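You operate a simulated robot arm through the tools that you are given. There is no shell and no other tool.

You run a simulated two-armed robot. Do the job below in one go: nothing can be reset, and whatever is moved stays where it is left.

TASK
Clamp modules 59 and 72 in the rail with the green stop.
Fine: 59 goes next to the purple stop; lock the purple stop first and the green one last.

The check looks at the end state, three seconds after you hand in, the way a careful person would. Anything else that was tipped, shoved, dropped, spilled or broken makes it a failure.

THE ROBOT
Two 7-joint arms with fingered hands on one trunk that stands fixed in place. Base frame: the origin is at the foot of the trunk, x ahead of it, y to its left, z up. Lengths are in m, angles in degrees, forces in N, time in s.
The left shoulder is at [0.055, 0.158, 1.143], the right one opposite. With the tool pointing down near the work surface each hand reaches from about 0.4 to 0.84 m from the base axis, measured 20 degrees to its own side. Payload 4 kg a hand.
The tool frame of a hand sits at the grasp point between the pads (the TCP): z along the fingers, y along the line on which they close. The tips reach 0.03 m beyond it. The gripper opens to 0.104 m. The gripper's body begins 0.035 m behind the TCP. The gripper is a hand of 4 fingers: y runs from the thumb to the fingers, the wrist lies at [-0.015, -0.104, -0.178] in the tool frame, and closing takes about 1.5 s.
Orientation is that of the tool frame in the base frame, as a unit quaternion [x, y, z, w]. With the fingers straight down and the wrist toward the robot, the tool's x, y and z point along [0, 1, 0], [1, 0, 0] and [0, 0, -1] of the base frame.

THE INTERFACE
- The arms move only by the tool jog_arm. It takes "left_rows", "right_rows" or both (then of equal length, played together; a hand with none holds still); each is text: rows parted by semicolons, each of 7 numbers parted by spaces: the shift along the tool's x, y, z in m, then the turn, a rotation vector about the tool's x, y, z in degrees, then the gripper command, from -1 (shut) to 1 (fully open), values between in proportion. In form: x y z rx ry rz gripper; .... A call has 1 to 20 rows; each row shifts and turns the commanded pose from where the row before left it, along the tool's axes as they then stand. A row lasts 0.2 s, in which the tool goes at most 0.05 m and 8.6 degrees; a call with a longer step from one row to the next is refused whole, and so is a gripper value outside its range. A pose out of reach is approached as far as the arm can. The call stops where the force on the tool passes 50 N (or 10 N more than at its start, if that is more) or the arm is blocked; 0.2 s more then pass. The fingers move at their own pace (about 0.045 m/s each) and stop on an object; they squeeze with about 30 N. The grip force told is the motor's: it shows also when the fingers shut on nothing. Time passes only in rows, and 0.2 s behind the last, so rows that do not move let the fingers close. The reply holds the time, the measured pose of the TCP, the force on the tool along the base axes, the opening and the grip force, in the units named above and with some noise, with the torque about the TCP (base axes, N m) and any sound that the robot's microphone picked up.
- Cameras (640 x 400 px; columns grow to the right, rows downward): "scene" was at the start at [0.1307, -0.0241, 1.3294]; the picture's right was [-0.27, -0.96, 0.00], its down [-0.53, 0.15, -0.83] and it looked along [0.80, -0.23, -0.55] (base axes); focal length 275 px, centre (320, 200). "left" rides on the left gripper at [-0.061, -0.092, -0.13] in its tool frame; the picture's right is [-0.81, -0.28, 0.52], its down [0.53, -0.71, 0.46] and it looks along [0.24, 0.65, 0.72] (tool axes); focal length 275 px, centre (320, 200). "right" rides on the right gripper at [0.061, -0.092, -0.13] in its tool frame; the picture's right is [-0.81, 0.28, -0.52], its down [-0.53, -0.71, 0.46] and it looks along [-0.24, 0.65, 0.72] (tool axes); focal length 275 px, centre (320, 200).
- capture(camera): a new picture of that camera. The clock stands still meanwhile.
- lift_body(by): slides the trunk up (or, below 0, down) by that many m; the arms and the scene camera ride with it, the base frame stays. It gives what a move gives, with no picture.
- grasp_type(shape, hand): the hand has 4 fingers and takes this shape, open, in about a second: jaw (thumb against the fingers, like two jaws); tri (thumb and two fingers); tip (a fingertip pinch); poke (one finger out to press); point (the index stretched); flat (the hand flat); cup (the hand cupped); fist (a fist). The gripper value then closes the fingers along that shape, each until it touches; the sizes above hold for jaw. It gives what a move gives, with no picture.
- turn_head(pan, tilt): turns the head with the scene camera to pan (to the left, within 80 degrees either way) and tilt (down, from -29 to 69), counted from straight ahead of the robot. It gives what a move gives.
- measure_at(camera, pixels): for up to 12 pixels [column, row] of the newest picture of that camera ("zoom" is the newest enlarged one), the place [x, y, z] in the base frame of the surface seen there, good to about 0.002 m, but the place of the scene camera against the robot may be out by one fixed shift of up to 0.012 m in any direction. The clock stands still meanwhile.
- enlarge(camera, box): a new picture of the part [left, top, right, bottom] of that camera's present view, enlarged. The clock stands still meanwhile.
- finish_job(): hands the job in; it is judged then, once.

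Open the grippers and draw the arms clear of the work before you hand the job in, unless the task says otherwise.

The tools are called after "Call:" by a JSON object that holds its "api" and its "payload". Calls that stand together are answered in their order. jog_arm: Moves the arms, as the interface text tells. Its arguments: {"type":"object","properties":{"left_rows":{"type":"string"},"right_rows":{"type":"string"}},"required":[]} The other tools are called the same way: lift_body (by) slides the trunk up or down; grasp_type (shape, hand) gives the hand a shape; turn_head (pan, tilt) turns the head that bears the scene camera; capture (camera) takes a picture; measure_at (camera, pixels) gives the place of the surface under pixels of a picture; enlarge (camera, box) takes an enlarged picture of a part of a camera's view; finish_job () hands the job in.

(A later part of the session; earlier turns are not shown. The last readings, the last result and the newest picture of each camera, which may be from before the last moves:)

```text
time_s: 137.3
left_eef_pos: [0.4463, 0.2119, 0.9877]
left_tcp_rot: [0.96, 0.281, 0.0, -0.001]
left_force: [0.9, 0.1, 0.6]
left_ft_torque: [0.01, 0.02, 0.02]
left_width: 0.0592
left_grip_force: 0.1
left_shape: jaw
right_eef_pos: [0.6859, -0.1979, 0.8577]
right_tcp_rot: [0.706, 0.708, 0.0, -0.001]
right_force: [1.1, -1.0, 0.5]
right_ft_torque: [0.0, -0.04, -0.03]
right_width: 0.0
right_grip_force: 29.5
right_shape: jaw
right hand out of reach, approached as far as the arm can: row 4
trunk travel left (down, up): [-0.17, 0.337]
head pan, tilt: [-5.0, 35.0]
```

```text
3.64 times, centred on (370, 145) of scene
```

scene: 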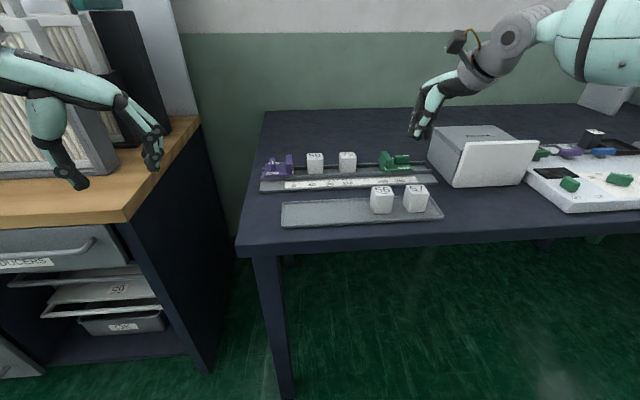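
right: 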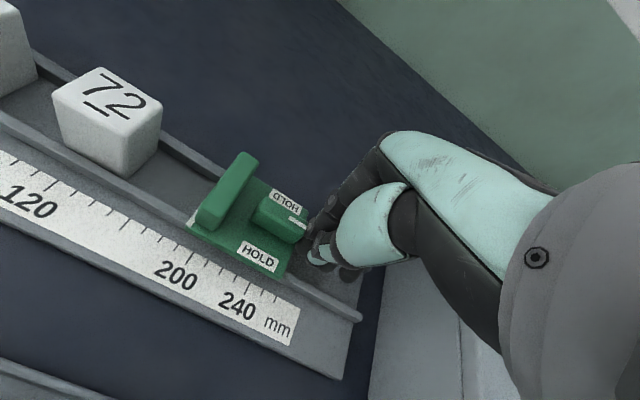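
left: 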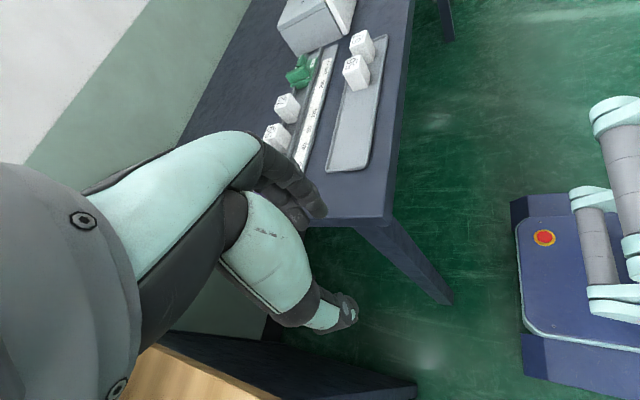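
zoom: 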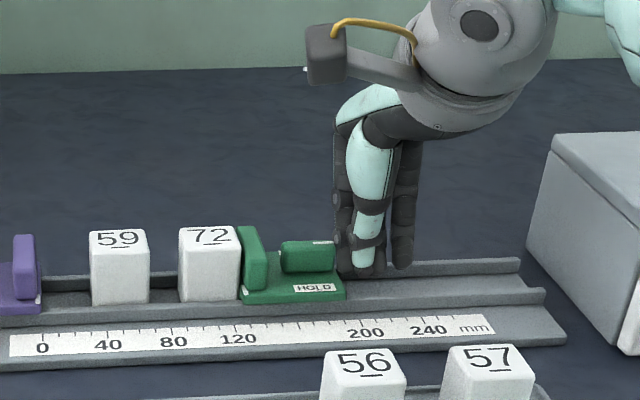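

72 slides upright; the arm reached its limit at y −0.198. I lean the hand outward by 16° while advancing, which extends its inward reach.

Call:
{"api": "jog_arm", "payload": {"right_rows": "0.002 0 0 0 4 0 -1; 0.002 0 0 0 4 0 -1; 0.002 0 0.0003 0 4 0 -1; 0.002 0 0.0004 0 4 0 -1; 0 0 0 0 0 0 -1"}}

Call:
{"api": "enlarge", "payload": {"camera": "scene", "box": [290, 90, 450, 200]}}

```text
time_s: 138.5
left_eef_pos: [0.4461, 0.2123, 0.9877]
left_tcp_rot: [0.96, 0.28, 0.0, 0.0]
left_force: [-0.4, 0.1, -0.6]
left_ft_torque: [-0.01, -0.02, -0.01]
left_width: 0.0593
left_grip_force: 0.0
left_shape: jaw
right_eef_pos: [0.6853, -0.1883, 0.8573]
right_tcp_rot: [0.7, 0.701, 0.099, -0.098]
right_force: [0.7, -0.3, 0.3]
right_ft_torque: [-0.06, 0.06, 0.0]
right_width: 0.0
right_grip_force: 30.3
right_shape: jaw
trunk travel left (down, up): [-0.17, 0.337]
head pan, tilt: [-5.0, 35.0]
```

```text
3.64 times, centred on (370, 145) of scene
```

zoom: 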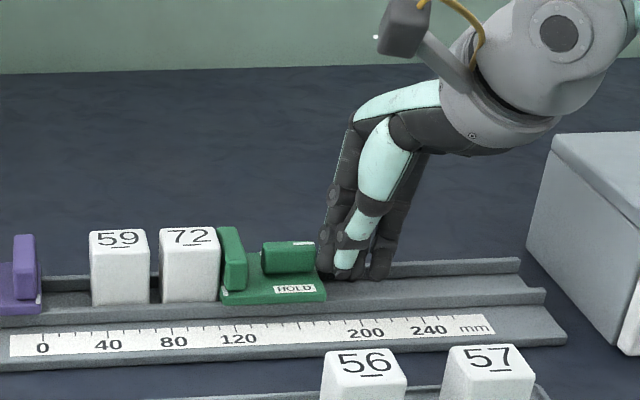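

All upright and the knob is still straight. I continue +y by 24 mm.

Call:
{"api": "jog_arm", "payload": {"right_rows": "0.00577 0 0.00165 0 0 0 -1; 0.00577 0 0.00165 0 0 0 -1; 0.00577 0 0.00165 0 0 0 -1; 0.00577 0 0.00165 0 0 0 -1; 0 0 0 0 0 0 -1"}}

Call:
{"api": "enlarge", "payload": {"camera": "scene", "box": [260, 90, 420, 200]}}

```text
time_s: 139.7
left_eef_pos: [0.4473, 0.2118, 0.9876]
left_tcp_rot: [0.96, 0.281, -0.001, -0.002]
left_force: [-0.2, -0.7, 0.1]
left_ft_torque: [0.0, 0.01, 0.02]
left_width: 0.0596
left_grip_force: 0.0
left_shape: jaw
right_eef_pos: [0.6844, -0.165, 0.8577]
right_tcp_rot: [0.699, 0.701, 0.099, -0.099]
right_force: [0.4, -0.4, -0.2]
right_ft_torque: [-0.02, -0.02, 0.01]
right_width: 0.0
right_grip_force: 30.1
right_shape: jaw
trunk travel left (down, up): [-0.17, 0.337]
head pan, tilt: [-5.0, 35.0]
```

```text
3.64 times, centred on (340, 145) of scene
```

zoom: 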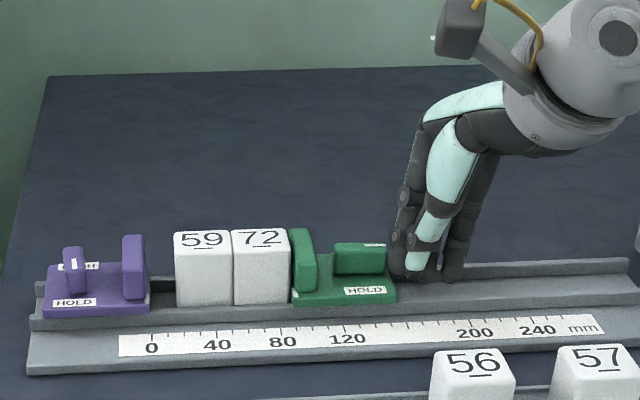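

59 and 72 are together, with about 16 mm left to the purple stop. I continue in 4 mm rows until contact.

Call:
{"api": "jog_arm", "payload": {"right_rows": "0.00385 0 0.0011 0 0 0 -1; 0.00385 0 0.0011 0 0 0 -1; 0.00385 0 0.0011 0 0 0 -1; 0.00385 0 0.0011 0 0 0 -1; 0 0 0 0 0 0 -1"}}

Call:
{"api": "enlarge", "payload": {"camera": "scene", "box": [260, 90, 420, 200]}}

```text
time_s: 140.9
left_eef_pos: [0.4461, 0.2126, 0.9882]
left_tcp_rot: [0.96, 0.28, 0.0, -0.001]
left_force: [0.4, -0.4, -0.6]
left_ft_torque: [0.01, -0.03, -0.01]
left_width: 0.0592
left_grip_force: 0.2
left_shape: jaw
right_eef_pos: [0.6846, -0.1493, 0.8573]
right_tcp_rot: [0.699, 0.702, 0.097, -0.099]
right_force: [1.1, -0.9, 0.6]
right_ft_torque: [-0.02, 0.0, 0.02]
right_width: 0.0
right_grip_force: 30.4
right_shape: jaw
trunk travel left (down, up): [-0.17, 0.337]
head pan, tilt: [-5.0, 35.0]
```

```text
3.64 times, centred on (340, 145) of scene
```

zoom: 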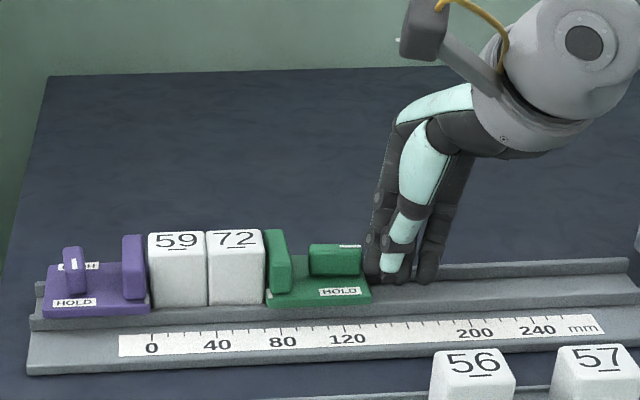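

59 is about to touch the purple stop. I push on in 1.5 mm rows until the force rises.

Call:
{"api": "jog_arm", "payload": {"right_rows": "0.00144 0 0.0004 0 0 0 -1; 0.00144 0 0.0004 0 0 0 -1; 0.00144 0 0.0004 0 0 0 -1; 0 0 0 0 0 0 -1"}}

Call:
{"api": "enlarge", "payload": {"camera": "scene", "box": [260, 120, 380, 200]}}

```text
time_s: 141.9
left_eef_pos: [0.4464, 0.2131, 0.9885]
left_tcp_rot: [0.96, 0.28, 0.001, -0.001]
left_force: [0.3, -0.2, 0.1]
left_ft_torque: [-0.01, -0.02, -0.01]
left_width: 0.0594
left_grip_force: 0.0
left_shape: jaw
right_eef_pos: [0.6822, -0.148, 0.8569]
right_tcp_rot: [0.7, 0.701, 0.096, -0.098]
right_force: [-1.1, -3.7, -0.3]
right_ft_torque: [-0.12, 0.04, -0.01]
right_width: 0.0
right_grip_force: 30.5
right_shape: jaw
right hand out of reach, approached as far as the arm can: row 3
trunk travel left (down, up): [-0.17, 0.337]
head pan, tilt: [-5.0, 35.0]
```

```text
5.00 times, centred on (320, 160) of scene
```

zoom: 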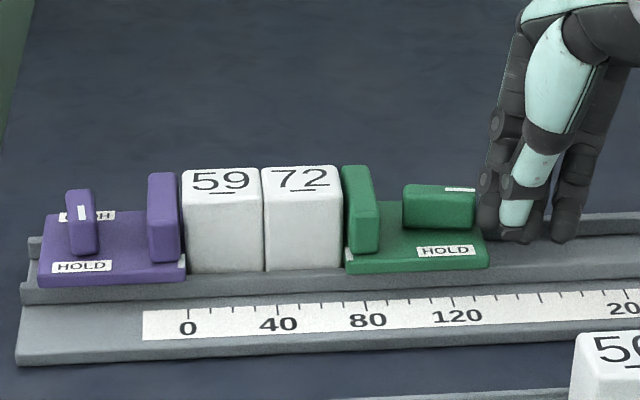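

Contact is made (3.7 N), and purple, 59, 72 and green stand in a row without gaps. I back the right hand straight off along −y, then lift it and take it to its side.

Call:
{"api": "jog_arm", "payload": {"right_rows": "-0.0096 0 -0.0028 0 0 0 -1; -0.0144 0 -0.0041 0 0 0 -1; -0.0192 0 -0.0055 0 0 0 -1; -0.011 0 -0.0315 0 -4 0 -1; -0.009 0 -0.032 0 -4 0 -1; -0.005 0 -0.03 0 -4 0 -1; -0.002 0 -0.03 0 -4 0 -1; -0.005 -0.035 0 0 0 0 -0.5; -0.005 -0.035 0 0 0 0 0; -0.005 -0.035 0 0 0 0 0.15; -0.005 -0.035 0 0 0 0 0.15; -0.005 -0.035 0 0 0 0 0.15; -0.005 -0.035 0 0 0 0 0.15; -0.005 -0.035 0 0 0 0 0.15; 0 0 0 0 0 0 0.15"}}

Call:
{"api": "capture", "payload": {"camera": "right"}}

Call:
{"api": "capture", "payload": {"camera": "scene"}}

```text
time_s: 145.1
left_eef_pos: [0.4487, 0.2128, 0.9876]
left_tcp_rot: [0.96, 0.28, 0.0, -0.001]
left_force: [0.9, -0.5, -0.1]
left_ft_torque: [-0.01, 0.03, 0.0]
left_width: 0.0592
left_grip_force: 0.0
left_shape: jaw
right_eef_pos: [0.4365, -0.2731, 0.972]
right_tcp_rot: [0.707, 0.708, -0.001, 0.0]
right_force: [0.6, 0.8, 0.4]
right_ft_torque: [-0.01, -0.02, 0.03]
right_width: 0.0595
right_grip_force: 0.0
right_shape: jaw
trunk travel left (down, up): [-0.17, 0.337]
head pan, tilt: [-5.0, 35.0]
```

```text
taken
```

right: 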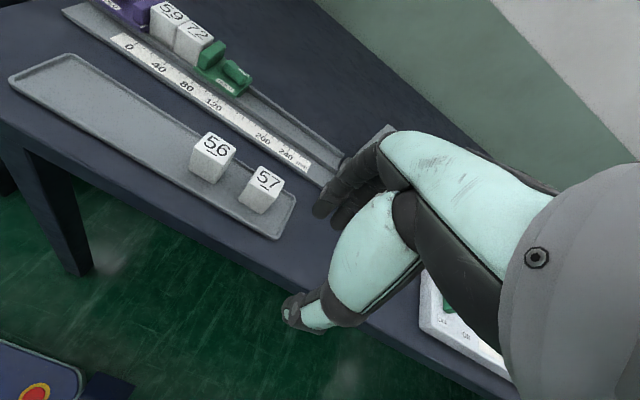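

```text
taken
```

scene: 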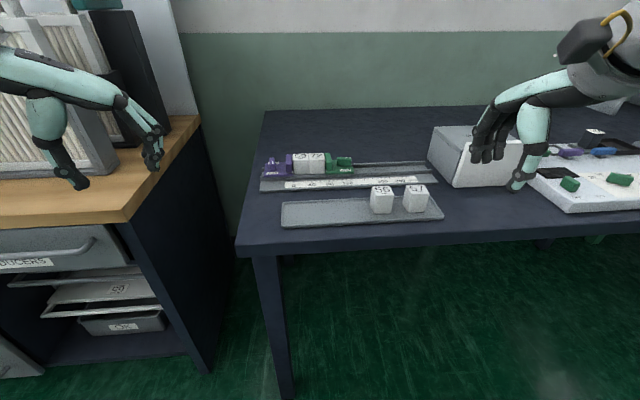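

The right hand is clear and the row is undisturbed. I enlarge the assembly in both views and measure the green knob.

Call:
{"api": "enlarge", "payload": {"camera": "scene", "box": [255, 135, 375, 200]}}

Call:
{"api": "enlarge", "payload": {"camera": "right", "box": [120, 0, 270, 110]}}

Call:
{"api": "measure_at", "payload": {"camera": "zoom", "pixels": [[455, 225], [540, 275], [440, 245], [525, 300], [490, 260], [400, 165], [425, 175], [345, 245], [370, 255], [330, 270], [500, 370], [395, 200]]}}

```text
5.33 times, centred on (315, 168) of scene
```

zoom: 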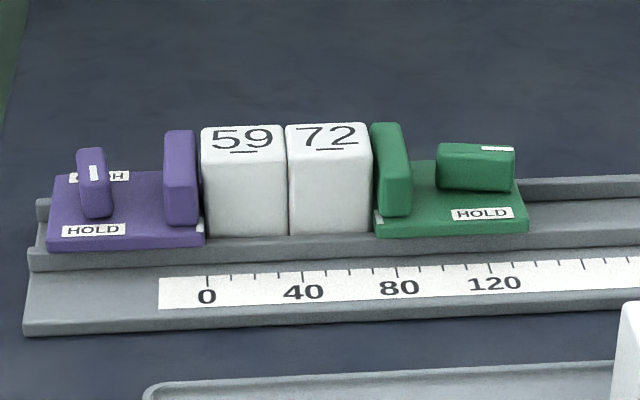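

```text
3.64 times, centred on (195, 55) of right
```

zoom: 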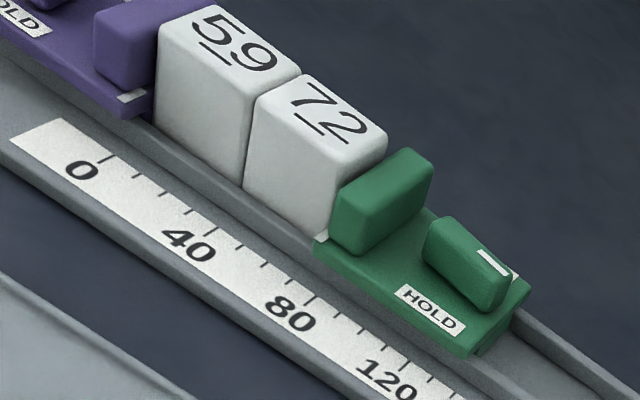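

```text
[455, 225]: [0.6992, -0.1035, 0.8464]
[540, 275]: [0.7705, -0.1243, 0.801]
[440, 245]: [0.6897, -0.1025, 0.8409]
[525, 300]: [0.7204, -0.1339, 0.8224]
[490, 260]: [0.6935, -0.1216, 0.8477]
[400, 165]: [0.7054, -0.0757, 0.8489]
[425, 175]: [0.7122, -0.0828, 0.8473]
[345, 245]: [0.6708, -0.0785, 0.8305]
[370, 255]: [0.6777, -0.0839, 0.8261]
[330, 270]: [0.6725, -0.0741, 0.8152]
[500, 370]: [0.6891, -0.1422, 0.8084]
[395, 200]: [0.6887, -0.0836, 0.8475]
```

I zoom closely on the green knob to fix its pivot position, and on the contacts between the parts.

Call:
{"api": "enlarge", "payload": {"camera": "right", "box": [210, 40, 260, 90]}}

Call:
{"api": "measure_at", "payload": {"camera": "zoom", "pixels": [[165, 150], [330, 265], [130, 185], [290, 300], [230, 220], [80, 30], [110, 60], [300, 250], [150, 165], [320, 300], [200, 180], [260, 260]]}}

Call:
{"api": "enlarge", "payload": {"camera": "right", "box": [140, 0, 220, 70]}}

```text
8.00 times, centred on (235, 65) of right
```

zoom: 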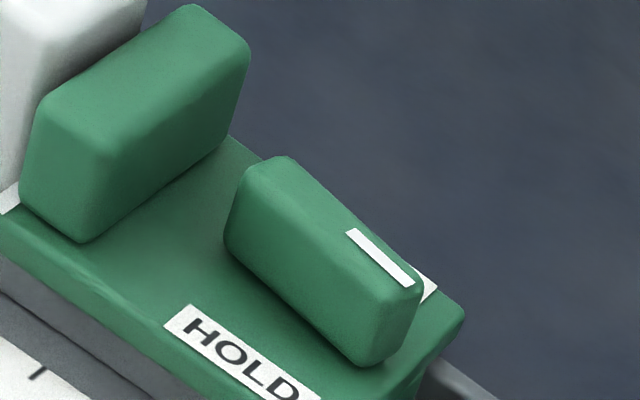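

```text
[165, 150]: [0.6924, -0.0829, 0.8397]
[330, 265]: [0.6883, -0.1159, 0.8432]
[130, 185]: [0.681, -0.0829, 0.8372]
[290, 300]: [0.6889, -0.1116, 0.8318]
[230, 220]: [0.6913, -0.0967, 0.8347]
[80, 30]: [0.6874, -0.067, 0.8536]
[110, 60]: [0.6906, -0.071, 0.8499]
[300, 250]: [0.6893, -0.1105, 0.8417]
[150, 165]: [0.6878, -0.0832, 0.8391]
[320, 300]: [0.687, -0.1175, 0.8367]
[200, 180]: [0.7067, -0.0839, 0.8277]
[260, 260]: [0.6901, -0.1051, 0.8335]
```

```text
5.71 times, centred on (180, 35) of right
```

zoom: 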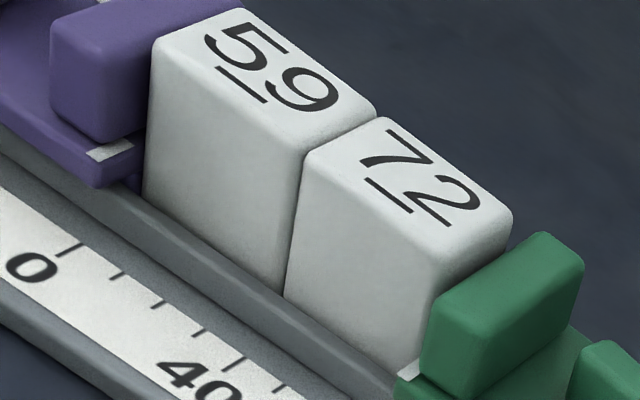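

I re-enlarge the knob to measure its front and rear ends.

Call:
{"api": "enlarge", "payload": {"camera": "right", "box": [210, 40, 260, 90]}}

Call:
{"api": "measure_at", "payload": {"camera": "zoom", "pixels": [[255, 168], [290, 165], [412, 285], [365, 305], [240, 190], [380, 345], [410, 320], [330, 230], [228, 235], [360, 355], [350, 250], [300, 215]]}}

```text
8.00 times, centred on (235, 65) of right
```

zoom: 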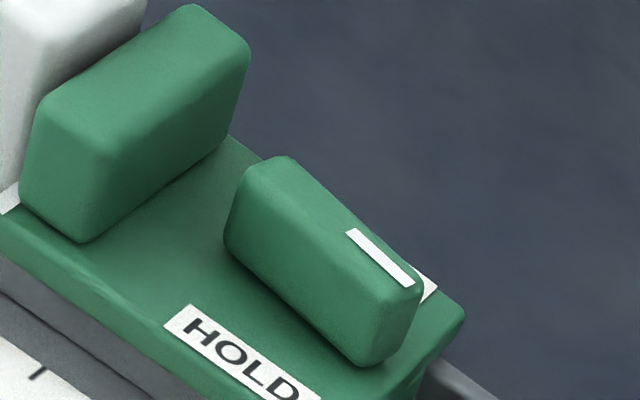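

```text
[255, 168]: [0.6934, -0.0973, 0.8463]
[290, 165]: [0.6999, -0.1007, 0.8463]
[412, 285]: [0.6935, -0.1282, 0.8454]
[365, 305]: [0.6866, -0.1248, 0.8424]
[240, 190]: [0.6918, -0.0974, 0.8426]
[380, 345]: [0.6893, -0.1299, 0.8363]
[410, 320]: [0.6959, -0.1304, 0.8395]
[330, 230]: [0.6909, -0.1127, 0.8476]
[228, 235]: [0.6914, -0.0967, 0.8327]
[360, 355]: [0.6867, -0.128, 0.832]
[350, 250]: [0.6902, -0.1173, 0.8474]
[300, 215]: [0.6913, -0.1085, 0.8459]
```

The knob's centre is at (0.693, −0.1135), already turned about 8° clockwise. I turn the left hand to 40° yaw, lean it 25°, set the opening to 0.042 and bring it above the knob.

Call:
{"api": "jog_arm", "payload": {"left_rows": "0 0 0 0 0 -8.6 -0.19; 0 0 0 0 0 -8.6 -0.19; 0 0 0 0 8.3 0 -0.19; 0 0 0 0 8.3 0 -0.19; 0 0 0 0 8.4 0 -0.19; -0.01064 0.03604 0.00085 0 0 0 -0.19; -0.01064 0.03604 0.00085 0 0 0 -0.19; -0.01064 0.03604 0.00085 0 0 0 -0.19; -0.01064 0.03604 0.00085 0 0 0 -0.19; -0.01064 0.03604 0.00085 0 0 0 -0.19; -0.01064 0.03604 0.00085 0 0 0 -0.19; -0.01064 0.03604 0.00085 0 0 0 -0.19; -0.01064 0.03604 0.00085 0 0 0 -0.19; -0.01064 0.03604 0.00085 0 0 0 -0.19; -0.01064 0.03604 0.00085 0 0 0 -0.19; -0.01064 0.03604 0.00085 0 0 0 -0.19; 0 0 0 0 0 0 -0.19; 0 0 0 0 0 0 -0.19"}}

Call:
{"api": "capture", "payload": {"camera": "scene"}}

Call:
{"api": "capture", "payload": {"camera": "left"}}

Call:
{"api": "capture", "payload": {"camera": "right"}}

```text
time_s: 148.9
left_eef_pos: [0.6842, -0.1211, 0.9305]
left_tcp_rot: [0.885, 0.411, 0.196, -0.092]
left_force: [0.4, -0.3, -0.1]
left_ft_torque: [0.02, 0.02, -0.01]
left_width: 0.0424
left_grip_force: 0.1
left_shape: jaw
right_eef_pos: [0.4364, -0.2741, 0.9728]
right_tcp_rot: [0.706, 0.708, -0.001, 0.0]
right_force: [0.2, -0.8, 0.2]
right_ft_torque: [-0.01, -0.01, 0.01]
right_width: 0.0593
right_grip_force: 0.1
right_shape: jaw
trunk travel left (down, up): [-0.17, 0.337]
head pan, tilt: [-5.0, 35.0]
```

```text
taken
```

scene: 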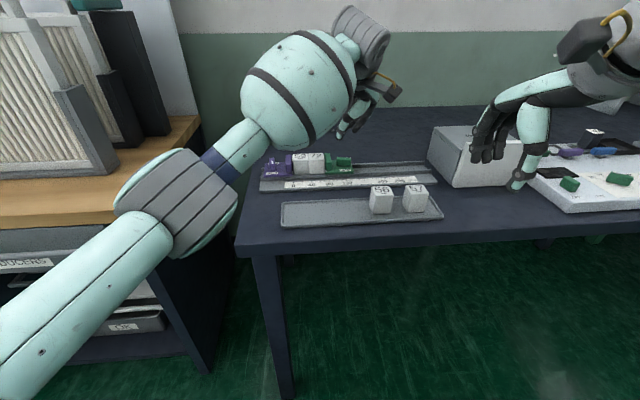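

```text
taken
```

left: 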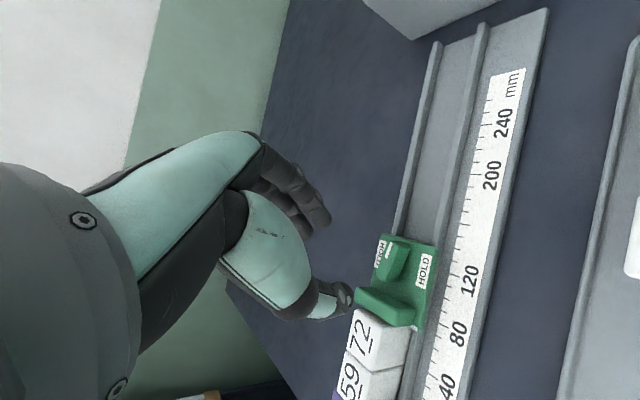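

```text
taken
```

right: 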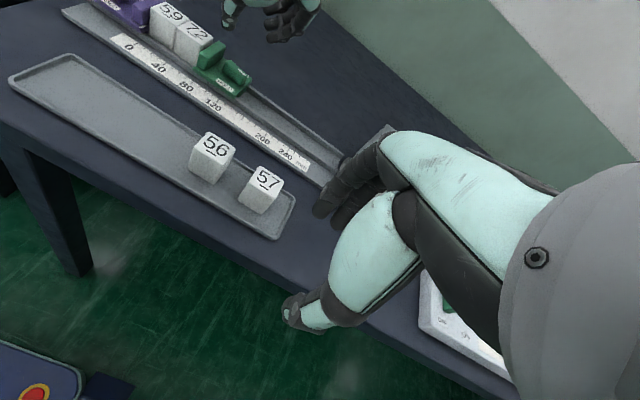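

Reached with no flags: (0.684, −0.121, 0.9305) at 40° yaw. I measure finger, thumb and knob in the left view before lowering.

Call:
{"api": "enlarge", "payload": {"camera": "left", "box": [250, 160, 450, 340]}}

Call:
{"api": "measure_at", "payload": {"camera": "zoom", "pixels": [[240, 185], [225, 205], [250, 170], [310, 305], [300, 290], [290, 310], [450, 215], [430, 265], [475, 270], [470, 205], [355, 300], [430, 330]]}}

```text
2.22 times, centred on (350, 250) of left
```

zoom: 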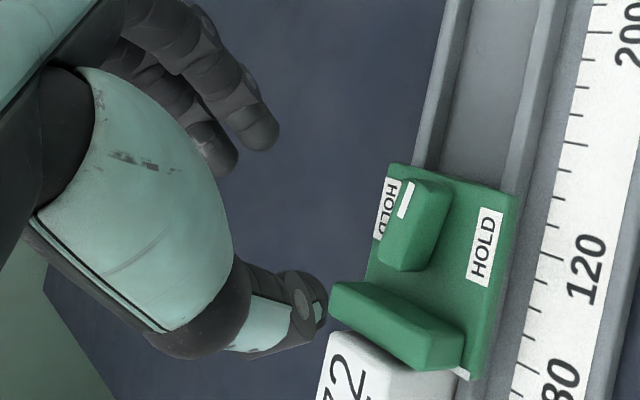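

```text
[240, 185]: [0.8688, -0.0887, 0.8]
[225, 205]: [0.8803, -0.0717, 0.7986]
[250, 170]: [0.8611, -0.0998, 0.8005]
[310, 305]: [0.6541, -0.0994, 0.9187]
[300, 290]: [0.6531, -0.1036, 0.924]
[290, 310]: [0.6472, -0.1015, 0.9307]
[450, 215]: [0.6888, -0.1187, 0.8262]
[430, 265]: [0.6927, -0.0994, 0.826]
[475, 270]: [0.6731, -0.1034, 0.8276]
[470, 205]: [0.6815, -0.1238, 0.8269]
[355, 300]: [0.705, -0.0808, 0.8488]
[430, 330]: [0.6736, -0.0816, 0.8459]
```

I sample the fingertips at (265,140) and (225,160) and the knob's top corners.

Call:
{"api": "measure_at", "payload": {"camera": "zoom", "pixels": [[270, 140], [262, 148], [225, 165], [232, 158], [318, 300], [325, 315], [410, 182], [447, 190], [385, 255], [415, 265], [415, 225], [400, 268]]}}

```text
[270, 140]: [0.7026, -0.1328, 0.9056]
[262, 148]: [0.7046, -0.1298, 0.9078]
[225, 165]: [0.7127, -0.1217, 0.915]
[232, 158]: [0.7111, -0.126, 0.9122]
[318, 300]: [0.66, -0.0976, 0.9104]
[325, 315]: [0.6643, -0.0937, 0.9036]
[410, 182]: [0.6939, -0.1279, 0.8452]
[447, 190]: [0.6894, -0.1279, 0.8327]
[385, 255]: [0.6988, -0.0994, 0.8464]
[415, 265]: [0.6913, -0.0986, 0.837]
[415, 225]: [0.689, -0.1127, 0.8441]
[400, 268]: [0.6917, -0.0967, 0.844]
```

The pads straddle the knob centre evenly along the closing line. I lower 0.045 first and look again.

Call:
{"api": "jog_arm", "payload": {"left_rows": "-0.00534 0.00018 0.0124 0 0 0 -0.19; -0.00534 0.00018 0.0124 0 0 0 -0.19; -0.00534 0.00018 0.0124 0 0 0 -0.19; -0.0027 0.0001 0.0062 0 0 0 -0.19; 0 0 0 0 0 0 -0.19"}}

Call:
{"api": "enlarge", "payload": {"camera": "left", "box": [250, 160, 450, 340]}}

Call:
{"api": "enlarge", "payload": {"camera": "right", "box": [140, 0, 300, 110]}}

Call:
{"api": "enlarge", "payload": {"camera": "scene", "box": [260, 90, 420, 200]}}

```text
time_s: 150.1
left_eef_pos: [0.6858, -0.121, 0.884]
left_tcp_rot: [0.885, 0.411, 0.197, -0.091]
left_force: [0.9, -1.2, 0.2]
left_ft_torque: [0.02, 0.0, -0.02]
left_width: 0.0424
left_grip_force: 0.1
left_shape: jaw
right_eef_pos: [0.4381, -0.2728, 0.9723]
right_tcp_rot: [0.706, 0.708, 0.0, 0.001]
right_force: [-0.2, -0.8, 0.2]
right_ft_torque: [-0.05, 0.01, -0.01]
right_width: 0.0593
right_grip_force: 0.0
right_shape: jaw
trunk travel left (down, up): [-0.17, 0.337]
head pan, tilt: [-5.0, 35.0]
```

```text
2.22 times, centred on (350, 250) of left
```

zoom: 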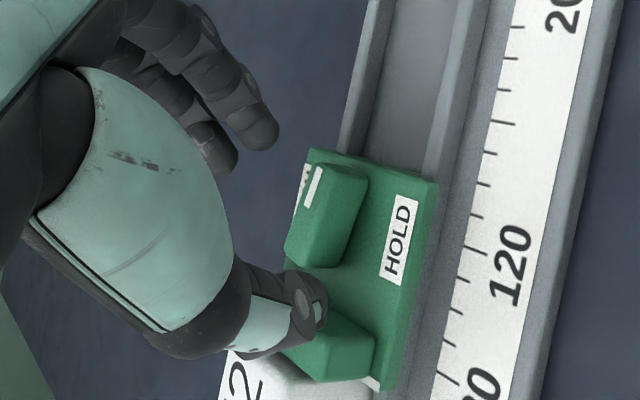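

```text
3.64 times, centred on (220, 55) of right
```

zoom: 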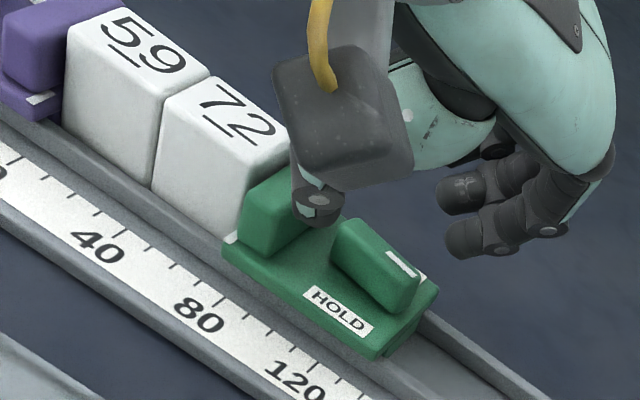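

```text
3.64 times, centred on (340, 145) of scene
```

zoom: 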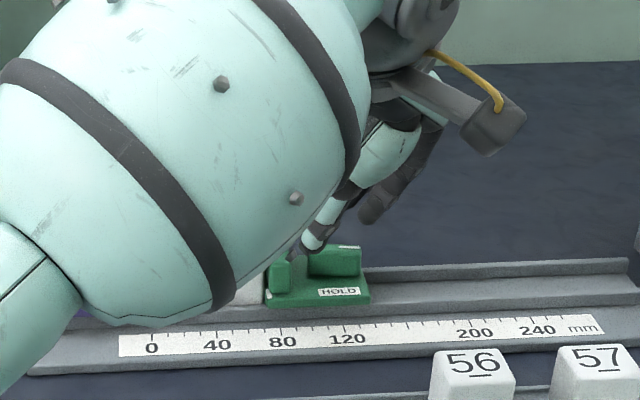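

No contact so far, and the thumb is heading for the free space beside the jaw. I lower the last 21 mm slowly.

Call:
{"api": "jog_arm", "payload": {"left_rows": "-0.00222 0 0.00475 0 0 0 -0.19; -0.00222 0 0.00475 0 0 0 -0.19; -0.00222 0 0.00475 0 0 0 -0.19; -0.00222 0 0.00475 0 0 0 -0.19; 0 0 0 0 0 0 -0.19"}}

Call:
{"api": "enlarge", "payload": {"camera": "left", "box": [250, 160, 450, 340]}}

Call:
{"api": "enlarge", "payload": {"camera": "right", "box": [180, 10, 280, 100]}}

```text
time_s: 151.3
left_eef_pos: [0.6851, -0.1203, 0.8641]
left_tcp_rot: [0.886, 0.411, 0.196, -0.091]
left_force: [-1.1, 0.0, -0.1]
left_ft_torque: [0.0, 0.04, 0.03]
left_width: 0.0419
left_grip_force: 0.0
left_shape: jaw
right_eef_pos: [0.437, -0.274, 0.9727]
right_tcp_rot: [0.706, 0.708, -0.001, 0.001]
right_force: [-0.2, -0.1, 0.1]
right_ft_torque: [-0.01, -0.03, -0.03]
right_width: 0.0595
right_grip_force: 0.0
right_shape: jaw
trunk travel left (down, up): [-0.17, 0.337]
head pan, tilt: [-5.0, 35.0]
```

```text
2.22 times, centred on (350, 250) of left
```

zoom: 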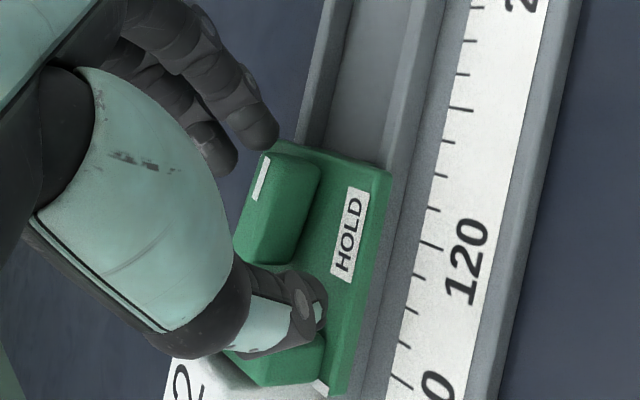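

```text
4.44 times, centred on (230, 55) of right
```

zoom: 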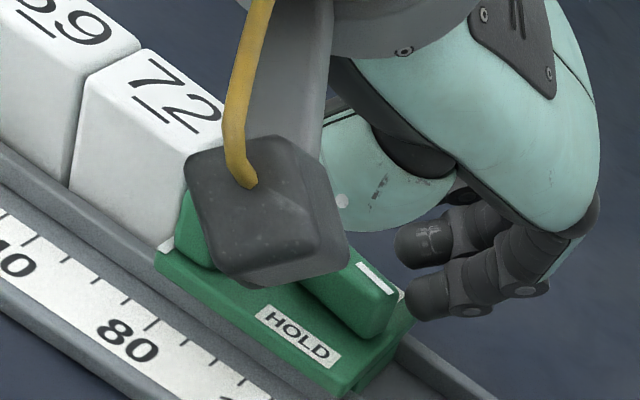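

No contact; the thumb lies between the jaw and the knob's near face and the fingers are at its far rear. I close gradually so the knob turns into line with the pads.

Call:
{"api": "jog_arm", "payload": {"left_rows": "0 0 0 0 0 0 -0.35; 0 0 0 0 0 0 -0.5; 0 0 0 0 0 0 -0.65; 0 0 0 0 0 0 -0.8; 0 0 0 0 0 0 -1; 0 0 0 0 0 0 -1; 0 0 0 0 0 0 -1; 0 0 0 0 0 0 -1"}}

Call:
{"api": "enlarge", "payload": {"camera": "left", "box": [250, 160, 450, 340]}}

Call:
{"api": "enlarge", "payload": {"camera": "right", "box": [140, 0, 280, 100]}}

```text
time_s: 153.1
left_eef_pos: [0.6846, -0.1199, 0.8629]
left_tcp_rot: [0.886, 0.411, 0.196, -0.092]
left_force: [-2.0, -0.4, -1.6]
left_ft_torque: [-0.05, 0.03, 0.02]
left_width: 0.0079
left_grip_force: 29.9
left_shape: jaw
right_eef_pos: [0.4369, -0.2735, 0.9725]
right_tcp_rot: [0.707, 0.707, -0.001, 0.001]
right_force: [0.4, -0.1, -0.2]
right_ft_torque: [0.01, 0.0, 0.02]
right_width: 0.0593
right_grip_force: 0.1
right_shape: jaw
trunk travel left (down, up): [-0.17, 0.337]
head pan, tilt: [-5.0, 35.0]
```

```text
2.22 times, centred on (350, 250) of left
```

zoom: 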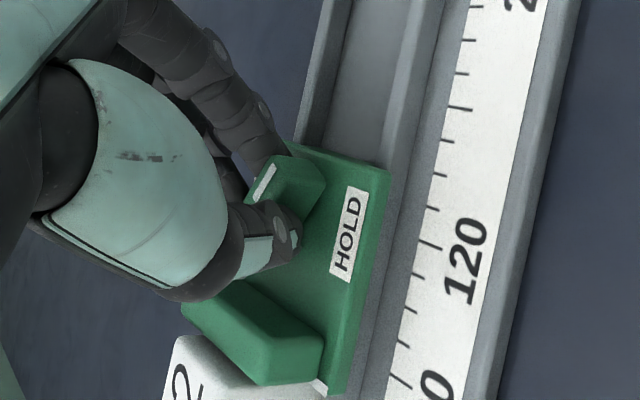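

```text
4.00 times, centred on (210, 50) of right
```

zoom: 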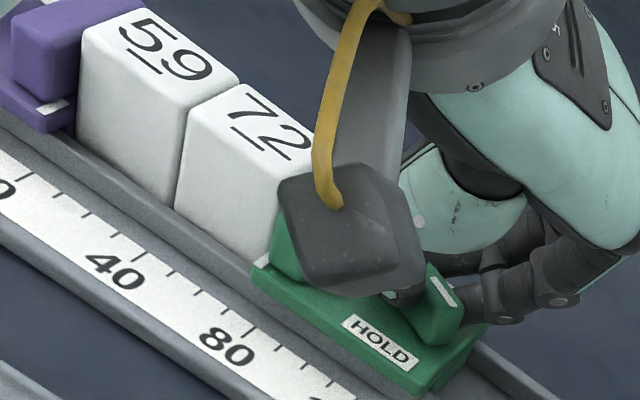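

The grip closed to 0.0079, so the knob has turned into line with the pads at 40°. Before turning it further I press toward +y by 3 mm so the row stays tight.

Call:
{"api": "jog_arm", "payload": {"left_rows": "0.0007 -0.00063 0.00032 0 0 0 -1; 0.0007 -0.00063 0.00032 0 0 0 -1; 0.0007 -0.00063 0.00032 0 0 0 -1; 0 0 0 0 0 0 -1"}}

```text
time_s: 154.1
left_eef_pos: [0.6844, -0.1199, 0.8621]
left_tcp_rot: [0.886, 0.41, 0.197, -0.091]
left_force: [0.0, -8.5, 1.7]
left_ft_torque: [-0.2, -0.04, -0.07]
left_width: 0.0077
left_grip_force: 29.9
left_shape: jaw
right_eef_pos: [0.4373, -0.2741, 0.9721]
right_tcp_rot: [0.706, 0.708, -0.001, 0.001]
right_force: [-0.5, -0.1, 0.6]
right_ft_torque: [0.01, 0.01, -0.04]
right_width: 0.0595
right_grip_force: 0.0
right_shape: jaw
trunk travel left (down, up): [-0.17, 0.337]
head pan, tilt: [-5.0, 35.0]
```

The row is pressed together with 8.5 N. I now turn the knob 25° further clockwise about its pivot and check.

Call:
{"api": "jog_arm", "payload": {"left_rows": "0.0001 -0.00138 0.00005 -3.52 0 7.55 -1; 0.0001 -0.00138 0.00005 -3.52 0 7.55 -1; 0.0001 -0.00138 0.00005 -3.52 0 7.55 -1; 0 0 0 0 0 0 -1"}}

Call:
{"api": "enlarge", "payload": {"camera": "left", "box": [230, 140, 450, 340]}}

Call:
{"api": "enlarge", "payload": {"camera": "right", "box": [140, 0, 280, 100]}}

```text
time_s: 155.1
left_eef_pos: [0.683, -0.1143, 0.8626]
left_tcp_rot: [0.954, 0.209, 0.212, -0.047]
left_force: [-0.1, -3.1, 3.7]
left_ft_torque: [-0.09, -0.05, -0.08]
left_width: 0.008
left_grip_force: 29.9
left_shape: jaw
right_eef_pos: [0.4365, -0.2741, 0.9731]
right_tcp_rot: [0.707, 0.707, -0.001, 0.0]
right_force: [0.7, 0.3, -0.7]
right_ft_torque: [-0.04, -0.01, -0.01]
right_width: 0.0595
right_grip_force: 0.1
right_shape: jaw
trunk travel left (down, up): [-0.17, 0.337]
head pan, tilt: [-5.0, 35.0]
```

```text
2.00 times, centred on (340, 240) of left
```

zoom: 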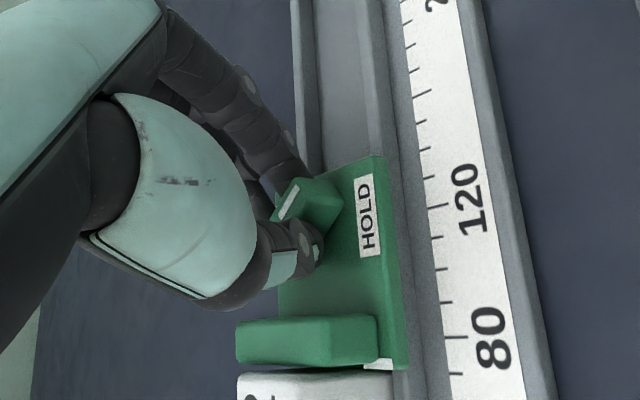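

```text
4.00 times, centred on (210, 50) of right
```

zoom: 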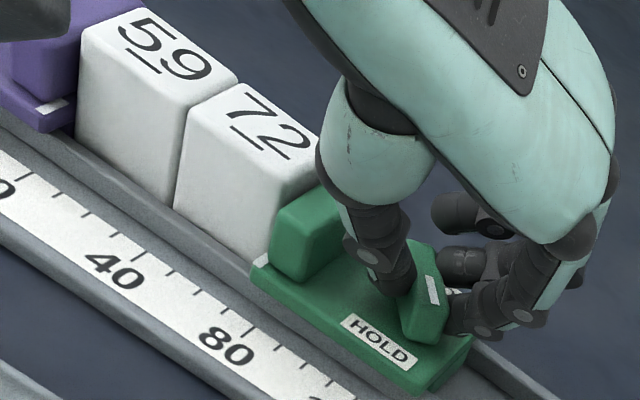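

The knob is at about 65° and the row is still pressed (3 N). I turn the last 25° with a slight extra push toward +y.

Call:
{"api": "jog_arm", "payload": {"left_rows": "0.0003 -0.0019 0.00014 -3.52 0 7.55 -1; 0.0003 -0.0019 0.00014 -3.52 0 7.55 -1; 0.0003 -0.0019 0.00014 -3.52 0 7.55 -1; 0 0 0 0 0 0 -1; 0 0 0 0 0 0 -1"}}

Call:
{"api": "enlarge", "payload": {"camera": "left", "box": [230, 140, 450, 340]}}

Call:
{"api": "enlarge", "payload": {"camera": "right", "box": [140, 0, 280, 100]}}

```text
time_s: 156.3
left_eef_pos: [0.683, -0.109, 0.8621]
left_tcp_rot: [0.977, -0.001, 0.215, -0.001]
left_force: [2.6, -2.3, 5.0]
left_ft_torque: [-0.17, -0.08, -0.04]
left_width: 0.0087
left_grip_force: 30.3
left_shape: jaw
right_eef_pos: [0.4372, -0.2737, 0.9737]
right_tcp_rot: [0.705, 0.709, 0.0, 0.0]
right_force: [0.5, 0.2, -0.5]
right_ft_torque: [0.03, 0.0, 0.0]
right_width: 0.0596
right_grip_force: 0.1
right_shape: jaw
trunk travel left (down, up): [-0.17, 0.337]
head pan, tilt: [-5.0, 35.0]
```

```text
2.00 times, centred on (340, 240) of left
```

zoom: 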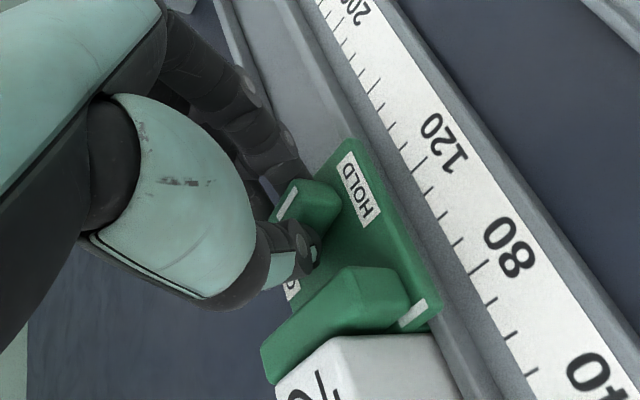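

```text
4.00 times, centred on (210, 50) of right
```

zoom: 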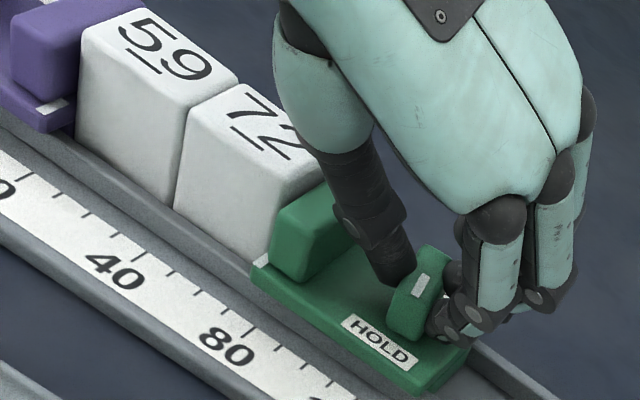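

The hand is at 90° and the knob lies across the plate, its mark toward the near HOLD label. I open slightly to 0.022 and look.

Call:
{"api": "jog_arm", "payload": {"left_rows": "0 0 0 0 0 0 -0.75; 0 0 0 0 0 0 -0.58; 0 0 0 0 0 0 -0.58; 0 0 0 0 0 0 -0.58"}}

Call:
{"api": "enlarge", "payload": {"camera": "right", "box": [140, 0, 280, 100]}}

Call:
{"api": "enlarge", "payload": {"camera": "left", "box": [230, 140, 450, 340]}}

```text
time_s: 157.3
left_eef_pos: [0.6831, -0.1095, 0.8619]
left_tcp_rot: [0.976, -0.002, 0.217, -0.001]
left_force: [-0.8, -3.7, 0.1]
left_ft_torque: [0.02, -0.04, 0.02]
left_width: 0.0207
left_grip_force: 0.0
left_shape: jaw
right_eef_pos: [0.4376, -0.2732, 0.9731]
right_tcp_rot: [0.706, 0.708, -0.001, 0.0]
right_force: [-0.1, -0.3, 0.3]
right_ft_torque: [-0.03, 0.0, -0.04]
right_width: 0.0591
right_grip_force: 0.0
right_shape: jaw
trunk travel left (down, up): [-0.17, 0.337]
head pan, tilt: [-5.0, 35.0]
```

```text
4.00 times, centred on (210, 50) of right
```

zoom: 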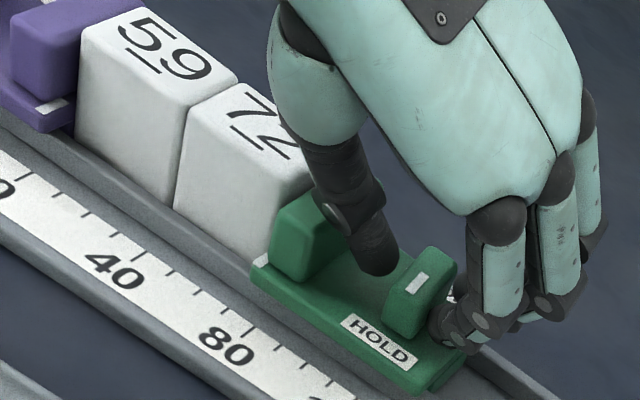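

```text
2.00 times, centred on (340, 240) of left
```

zoom: 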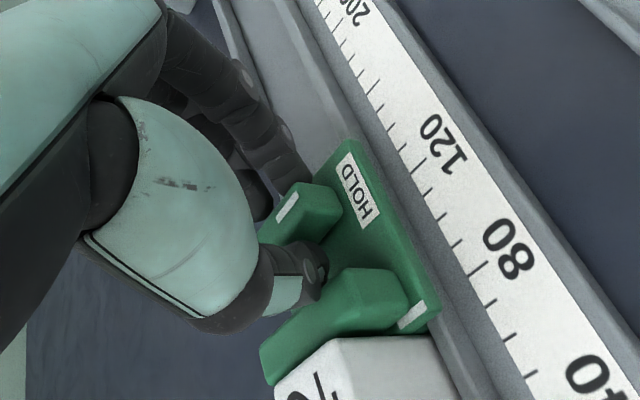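

The knob stands square across the plate. The thumb lightly touches the jaw (3.7 N), so I shift 2 mm toward −y and then lift straight up.

Call:
{"api": "jog_arm", "payload": {"left_rows": "0 0.002 0 0 0 0 -0.58; 0.00106 0 -0.00227 0 0 0 -0.58; 0.00212 0 -0.00453 0 0 0 -0.58; 0.00212 0 -0.00453 0 0 0 -0.58; 0.00423 0 -0.00906 0 0 0 -0.58; 0.00423 0 -0.00906 0 0 0 -0.58; 0.00845 0 -0.0181 0 0 0 -0.58; 0.00845 0 -0.0181 0 0 0 -0.58; 0.00845 0 -0.0181 0 0 0 -0.58; 0 0 0 0 0 0 -0.58"}}

Call:
{"api": "enlarge", "payload": {"camera": "right", "box": [110, 0, 270, 110]}}

Call:
{"api": "enlarge", "payload": {"camera": "scene", "box": [255, 120, 395, 200]}}

```text
time_s: 159.5
left_eef_pos: [0.684, -0.1102, 0.9584]
left_tcp_rot: [0.976, -0.002, 0.216, -0.001]
left_force: [-0.3, -0.6, -0.4]
left_ft_torque: [-0.03, 0.01, 0.0]
left_width: 0.0217
left_grip_force: 0.1
left_shape: jaw
right_eef_pos: [0.4385, -0.2733, 0.9742]
right_tcp_rot: [0.707, 0.708, -0.001, 0.0]
right_force: [0.5, 0.4, -0.2]
right_ft_torque: [-0.01, -0.02, 0.0]
right_width: 0.0594
right_grip_force: 0.0
right_shape: jaw
trunk travel left (down, up): [-0.17, 0.337]
head pan, tilt: [-5.0, 35.0]
```

```text
3.64 times, centred on (190, 55) of right
```

zoom: 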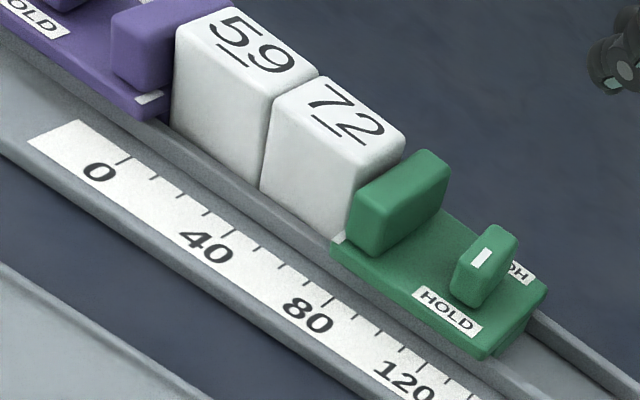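

```text
4.57 times, centred on (325, 160) of scene
```

zoom: 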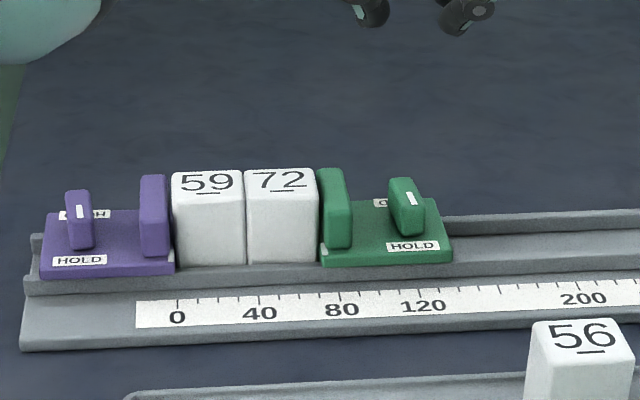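

Both knobs lie across their plates with marks toward HOLD, and the four parts stand in contact. I zoom in closely on the contacts and the green knob to verify.

Call:
{"api": "enlarge", "payload": {"camera": "scene", "box": [285, 150, 360, 195]}}

Call:
{"api": "enlarge", "payload": {"camera": "right", "box": [150, 0, 220, 60]}}

Call:
{"api": "enlarge", "payload": {"camera": "right", "box": [200, 40, 260, 100]}}

Call:
{"api": "measure_at", "payload": {"camera": "zoom", "pixels": [[320, 195], [365, 165], [275, 265], [245, 245], [330, 225], [300, 220], [120, 80], [180, 100], [90, 150], [40, 185], [400, 240], [235, 290]]}}

```text
8.53 times, centred on (322, 172) of scene
```

zoom: 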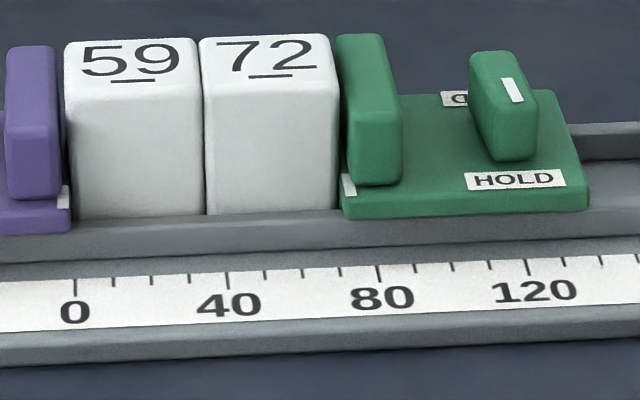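

```text
6.67 times, centred on (185, 30) of right
```

zoom: 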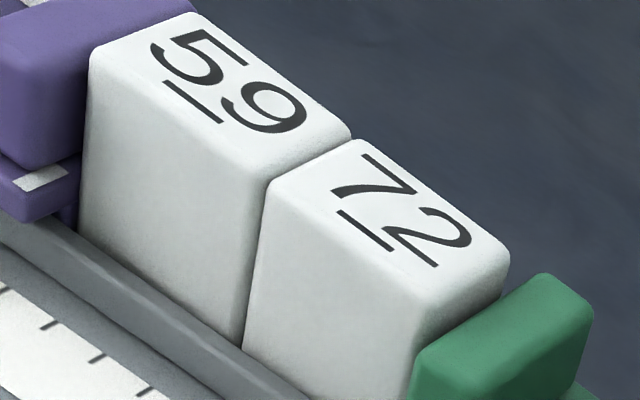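

```text
6.67 times, centred on (230, 70) of right
```

zoom: 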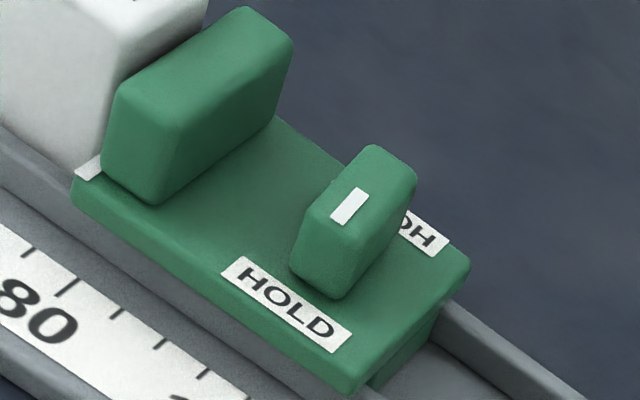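

```text
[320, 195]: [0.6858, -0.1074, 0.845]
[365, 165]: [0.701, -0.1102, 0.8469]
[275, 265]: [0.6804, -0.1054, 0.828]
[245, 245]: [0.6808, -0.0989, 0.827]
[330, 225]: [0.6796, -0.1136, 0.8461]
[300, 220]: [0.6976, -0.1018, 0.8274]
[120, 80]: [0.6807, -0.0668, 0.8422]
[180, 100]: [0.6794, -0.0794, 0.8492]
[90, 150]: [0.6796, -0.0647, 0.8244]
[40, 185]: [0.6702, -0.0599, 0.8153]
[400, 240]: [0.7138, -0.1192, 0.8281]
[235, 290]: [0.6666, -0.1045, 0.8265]
```

The marks point to HOLD; I now check how square the green knob is by measuring points along its long top edges and its end faces.

Call:
{"api": "measure_at", "payload": {"camera": "zoom", "pixels": [[312, 205], [325, 192], [340, 175], [355, 160], [345, 235], [360, 220], [380, 200], [400, 185], [345, 265], [370, 240], [300, 235], [320, 250]]}}

Call:
{"api": "enlarge", "payload": {"camera": "left", "box": [290, 200, 440, 340]}}

```text
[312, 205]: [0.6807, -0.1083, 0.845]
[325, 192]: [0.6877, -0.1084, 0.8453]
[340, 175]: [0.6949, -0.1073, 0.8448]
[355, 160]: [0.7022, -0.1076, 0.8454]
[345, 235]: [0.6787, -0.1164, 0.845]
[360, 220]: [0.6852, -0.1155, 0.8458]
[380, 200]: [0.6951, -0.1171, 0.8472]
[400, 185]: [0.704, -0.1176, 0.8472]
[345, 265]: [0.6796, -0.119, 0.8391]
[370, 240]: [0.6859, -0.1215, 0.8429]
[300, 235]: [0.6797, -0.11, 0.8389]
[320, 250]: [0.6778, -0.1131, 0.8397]
```

```text
2.86 times, centred on (365, 270) of left
```

zoom: 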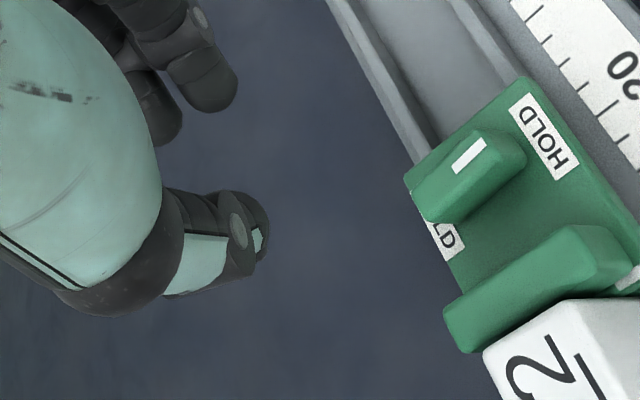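

The green knob's edges run parallel to x within about 3°, so it is square. I check the purple knob in the same way from the scene camera.

Call:
{"api": "enlarge", "payload": {"camera": "scene", "box": [258, 145, 308, 185]}}

Call:
{"api": "measure_at", "payload": {"camera": "zoom", "pixels": [[118, 135], [125, 160], [135, 185], [145, 210], [155, 130], [165, 155], [175, 180], [180, 205], [300, 80], [310, 110], [320, 140], [325, 165]]}}

```text
10.00 times, centred on (283, 165) of scene
```

zoom: 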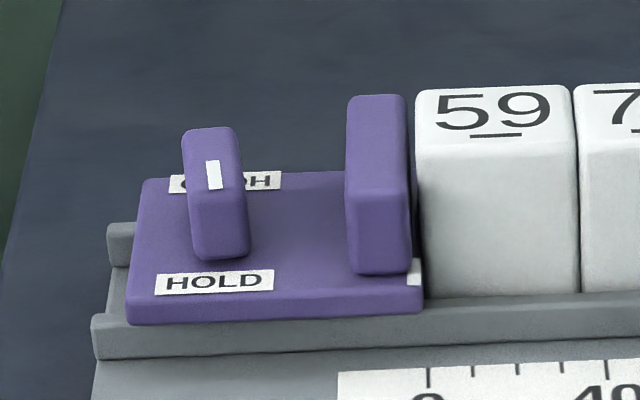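

```text
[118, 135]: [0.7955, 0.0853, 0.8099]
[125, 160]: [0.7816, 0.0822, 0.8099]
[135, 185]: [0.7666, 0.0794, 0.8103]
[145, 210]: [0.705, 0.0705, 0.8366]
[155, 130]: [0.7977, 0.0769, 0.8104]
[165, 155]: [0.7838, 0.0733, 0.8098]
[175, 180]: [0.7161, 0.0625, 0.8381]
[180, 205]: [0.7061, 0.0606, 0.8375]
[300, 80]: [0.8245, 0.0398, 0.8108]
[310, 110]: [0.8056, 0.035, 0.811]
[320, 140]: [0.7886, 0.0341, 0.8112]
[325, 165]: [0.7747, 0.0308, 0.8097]
```

I sample the purple knob's top edges at (188–245, 140–185) in this enlargement.

Call:
{"api": "measure_at", "payload": {"camera": "zoom", "pixels": [[188, 140], [190, 155], [192, 170], [194, 185], [232, 138], [236, 152], [239, 167], [242, 182], [355, 105], [352, 140], [350, 175], [400, 180]]}}

```text
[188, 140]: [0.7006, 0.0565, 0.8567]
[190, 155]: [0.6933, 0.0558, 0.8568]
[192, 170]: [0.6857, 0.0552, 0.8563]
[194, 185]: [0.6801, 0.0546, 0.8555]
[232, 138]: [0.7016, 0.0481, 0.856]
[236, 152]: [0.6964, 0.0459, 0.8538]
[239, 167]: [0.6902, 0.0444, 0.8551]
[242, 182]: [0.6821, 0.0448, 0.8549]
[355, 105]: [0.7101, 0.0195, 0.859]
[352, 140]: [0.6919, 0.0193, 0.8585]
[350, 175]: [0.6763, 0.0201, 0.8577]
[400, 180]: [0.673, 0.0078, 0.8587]
```

The purple knob may be a few degrees short of square. I check whether the purple stop held its place under the 8 N push, by measuring its front and jaw again from the right camera.

Call:
{"api": "enlarge", "payload": {"camera": "right", "box": [90, 0, 190, 60]}}

Call:
{"api": "measure_at", "payload": {"camera": "zoom", "pixels": [[300, 140], [330, 150], [290, 80], [340, 60], [360, 110], [370, 165], [240, 90], [250, 40], [310, 160], [400, 150], [150, 60], [100, 20]]}}

```text
6.40 times, centred on (140, 30) of right
```

zoom: 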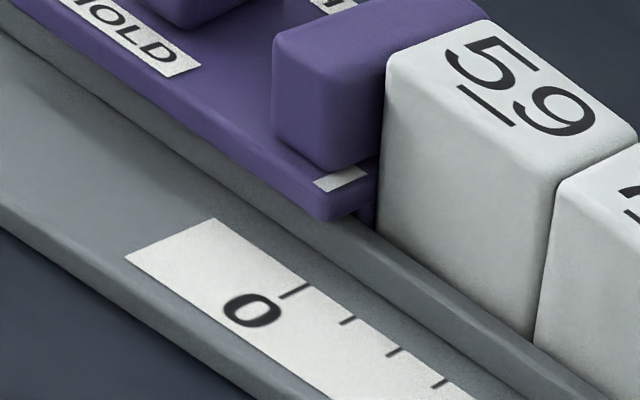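

```text
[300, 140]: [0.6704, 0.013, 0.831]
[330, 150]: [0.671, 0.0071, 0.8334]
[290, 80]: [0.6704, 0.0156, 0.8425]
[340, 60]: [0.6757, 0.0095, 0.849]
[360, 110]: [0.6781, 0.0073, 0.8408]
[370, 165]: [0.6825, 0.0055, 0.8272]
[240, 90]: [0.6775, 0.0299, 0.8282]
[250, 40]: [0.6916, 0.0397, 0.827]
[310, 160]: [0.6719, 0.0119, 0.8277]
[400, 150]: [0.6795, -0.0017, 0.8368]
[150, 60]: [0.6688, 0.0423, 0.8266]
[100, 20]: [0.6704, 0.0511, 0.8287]
```

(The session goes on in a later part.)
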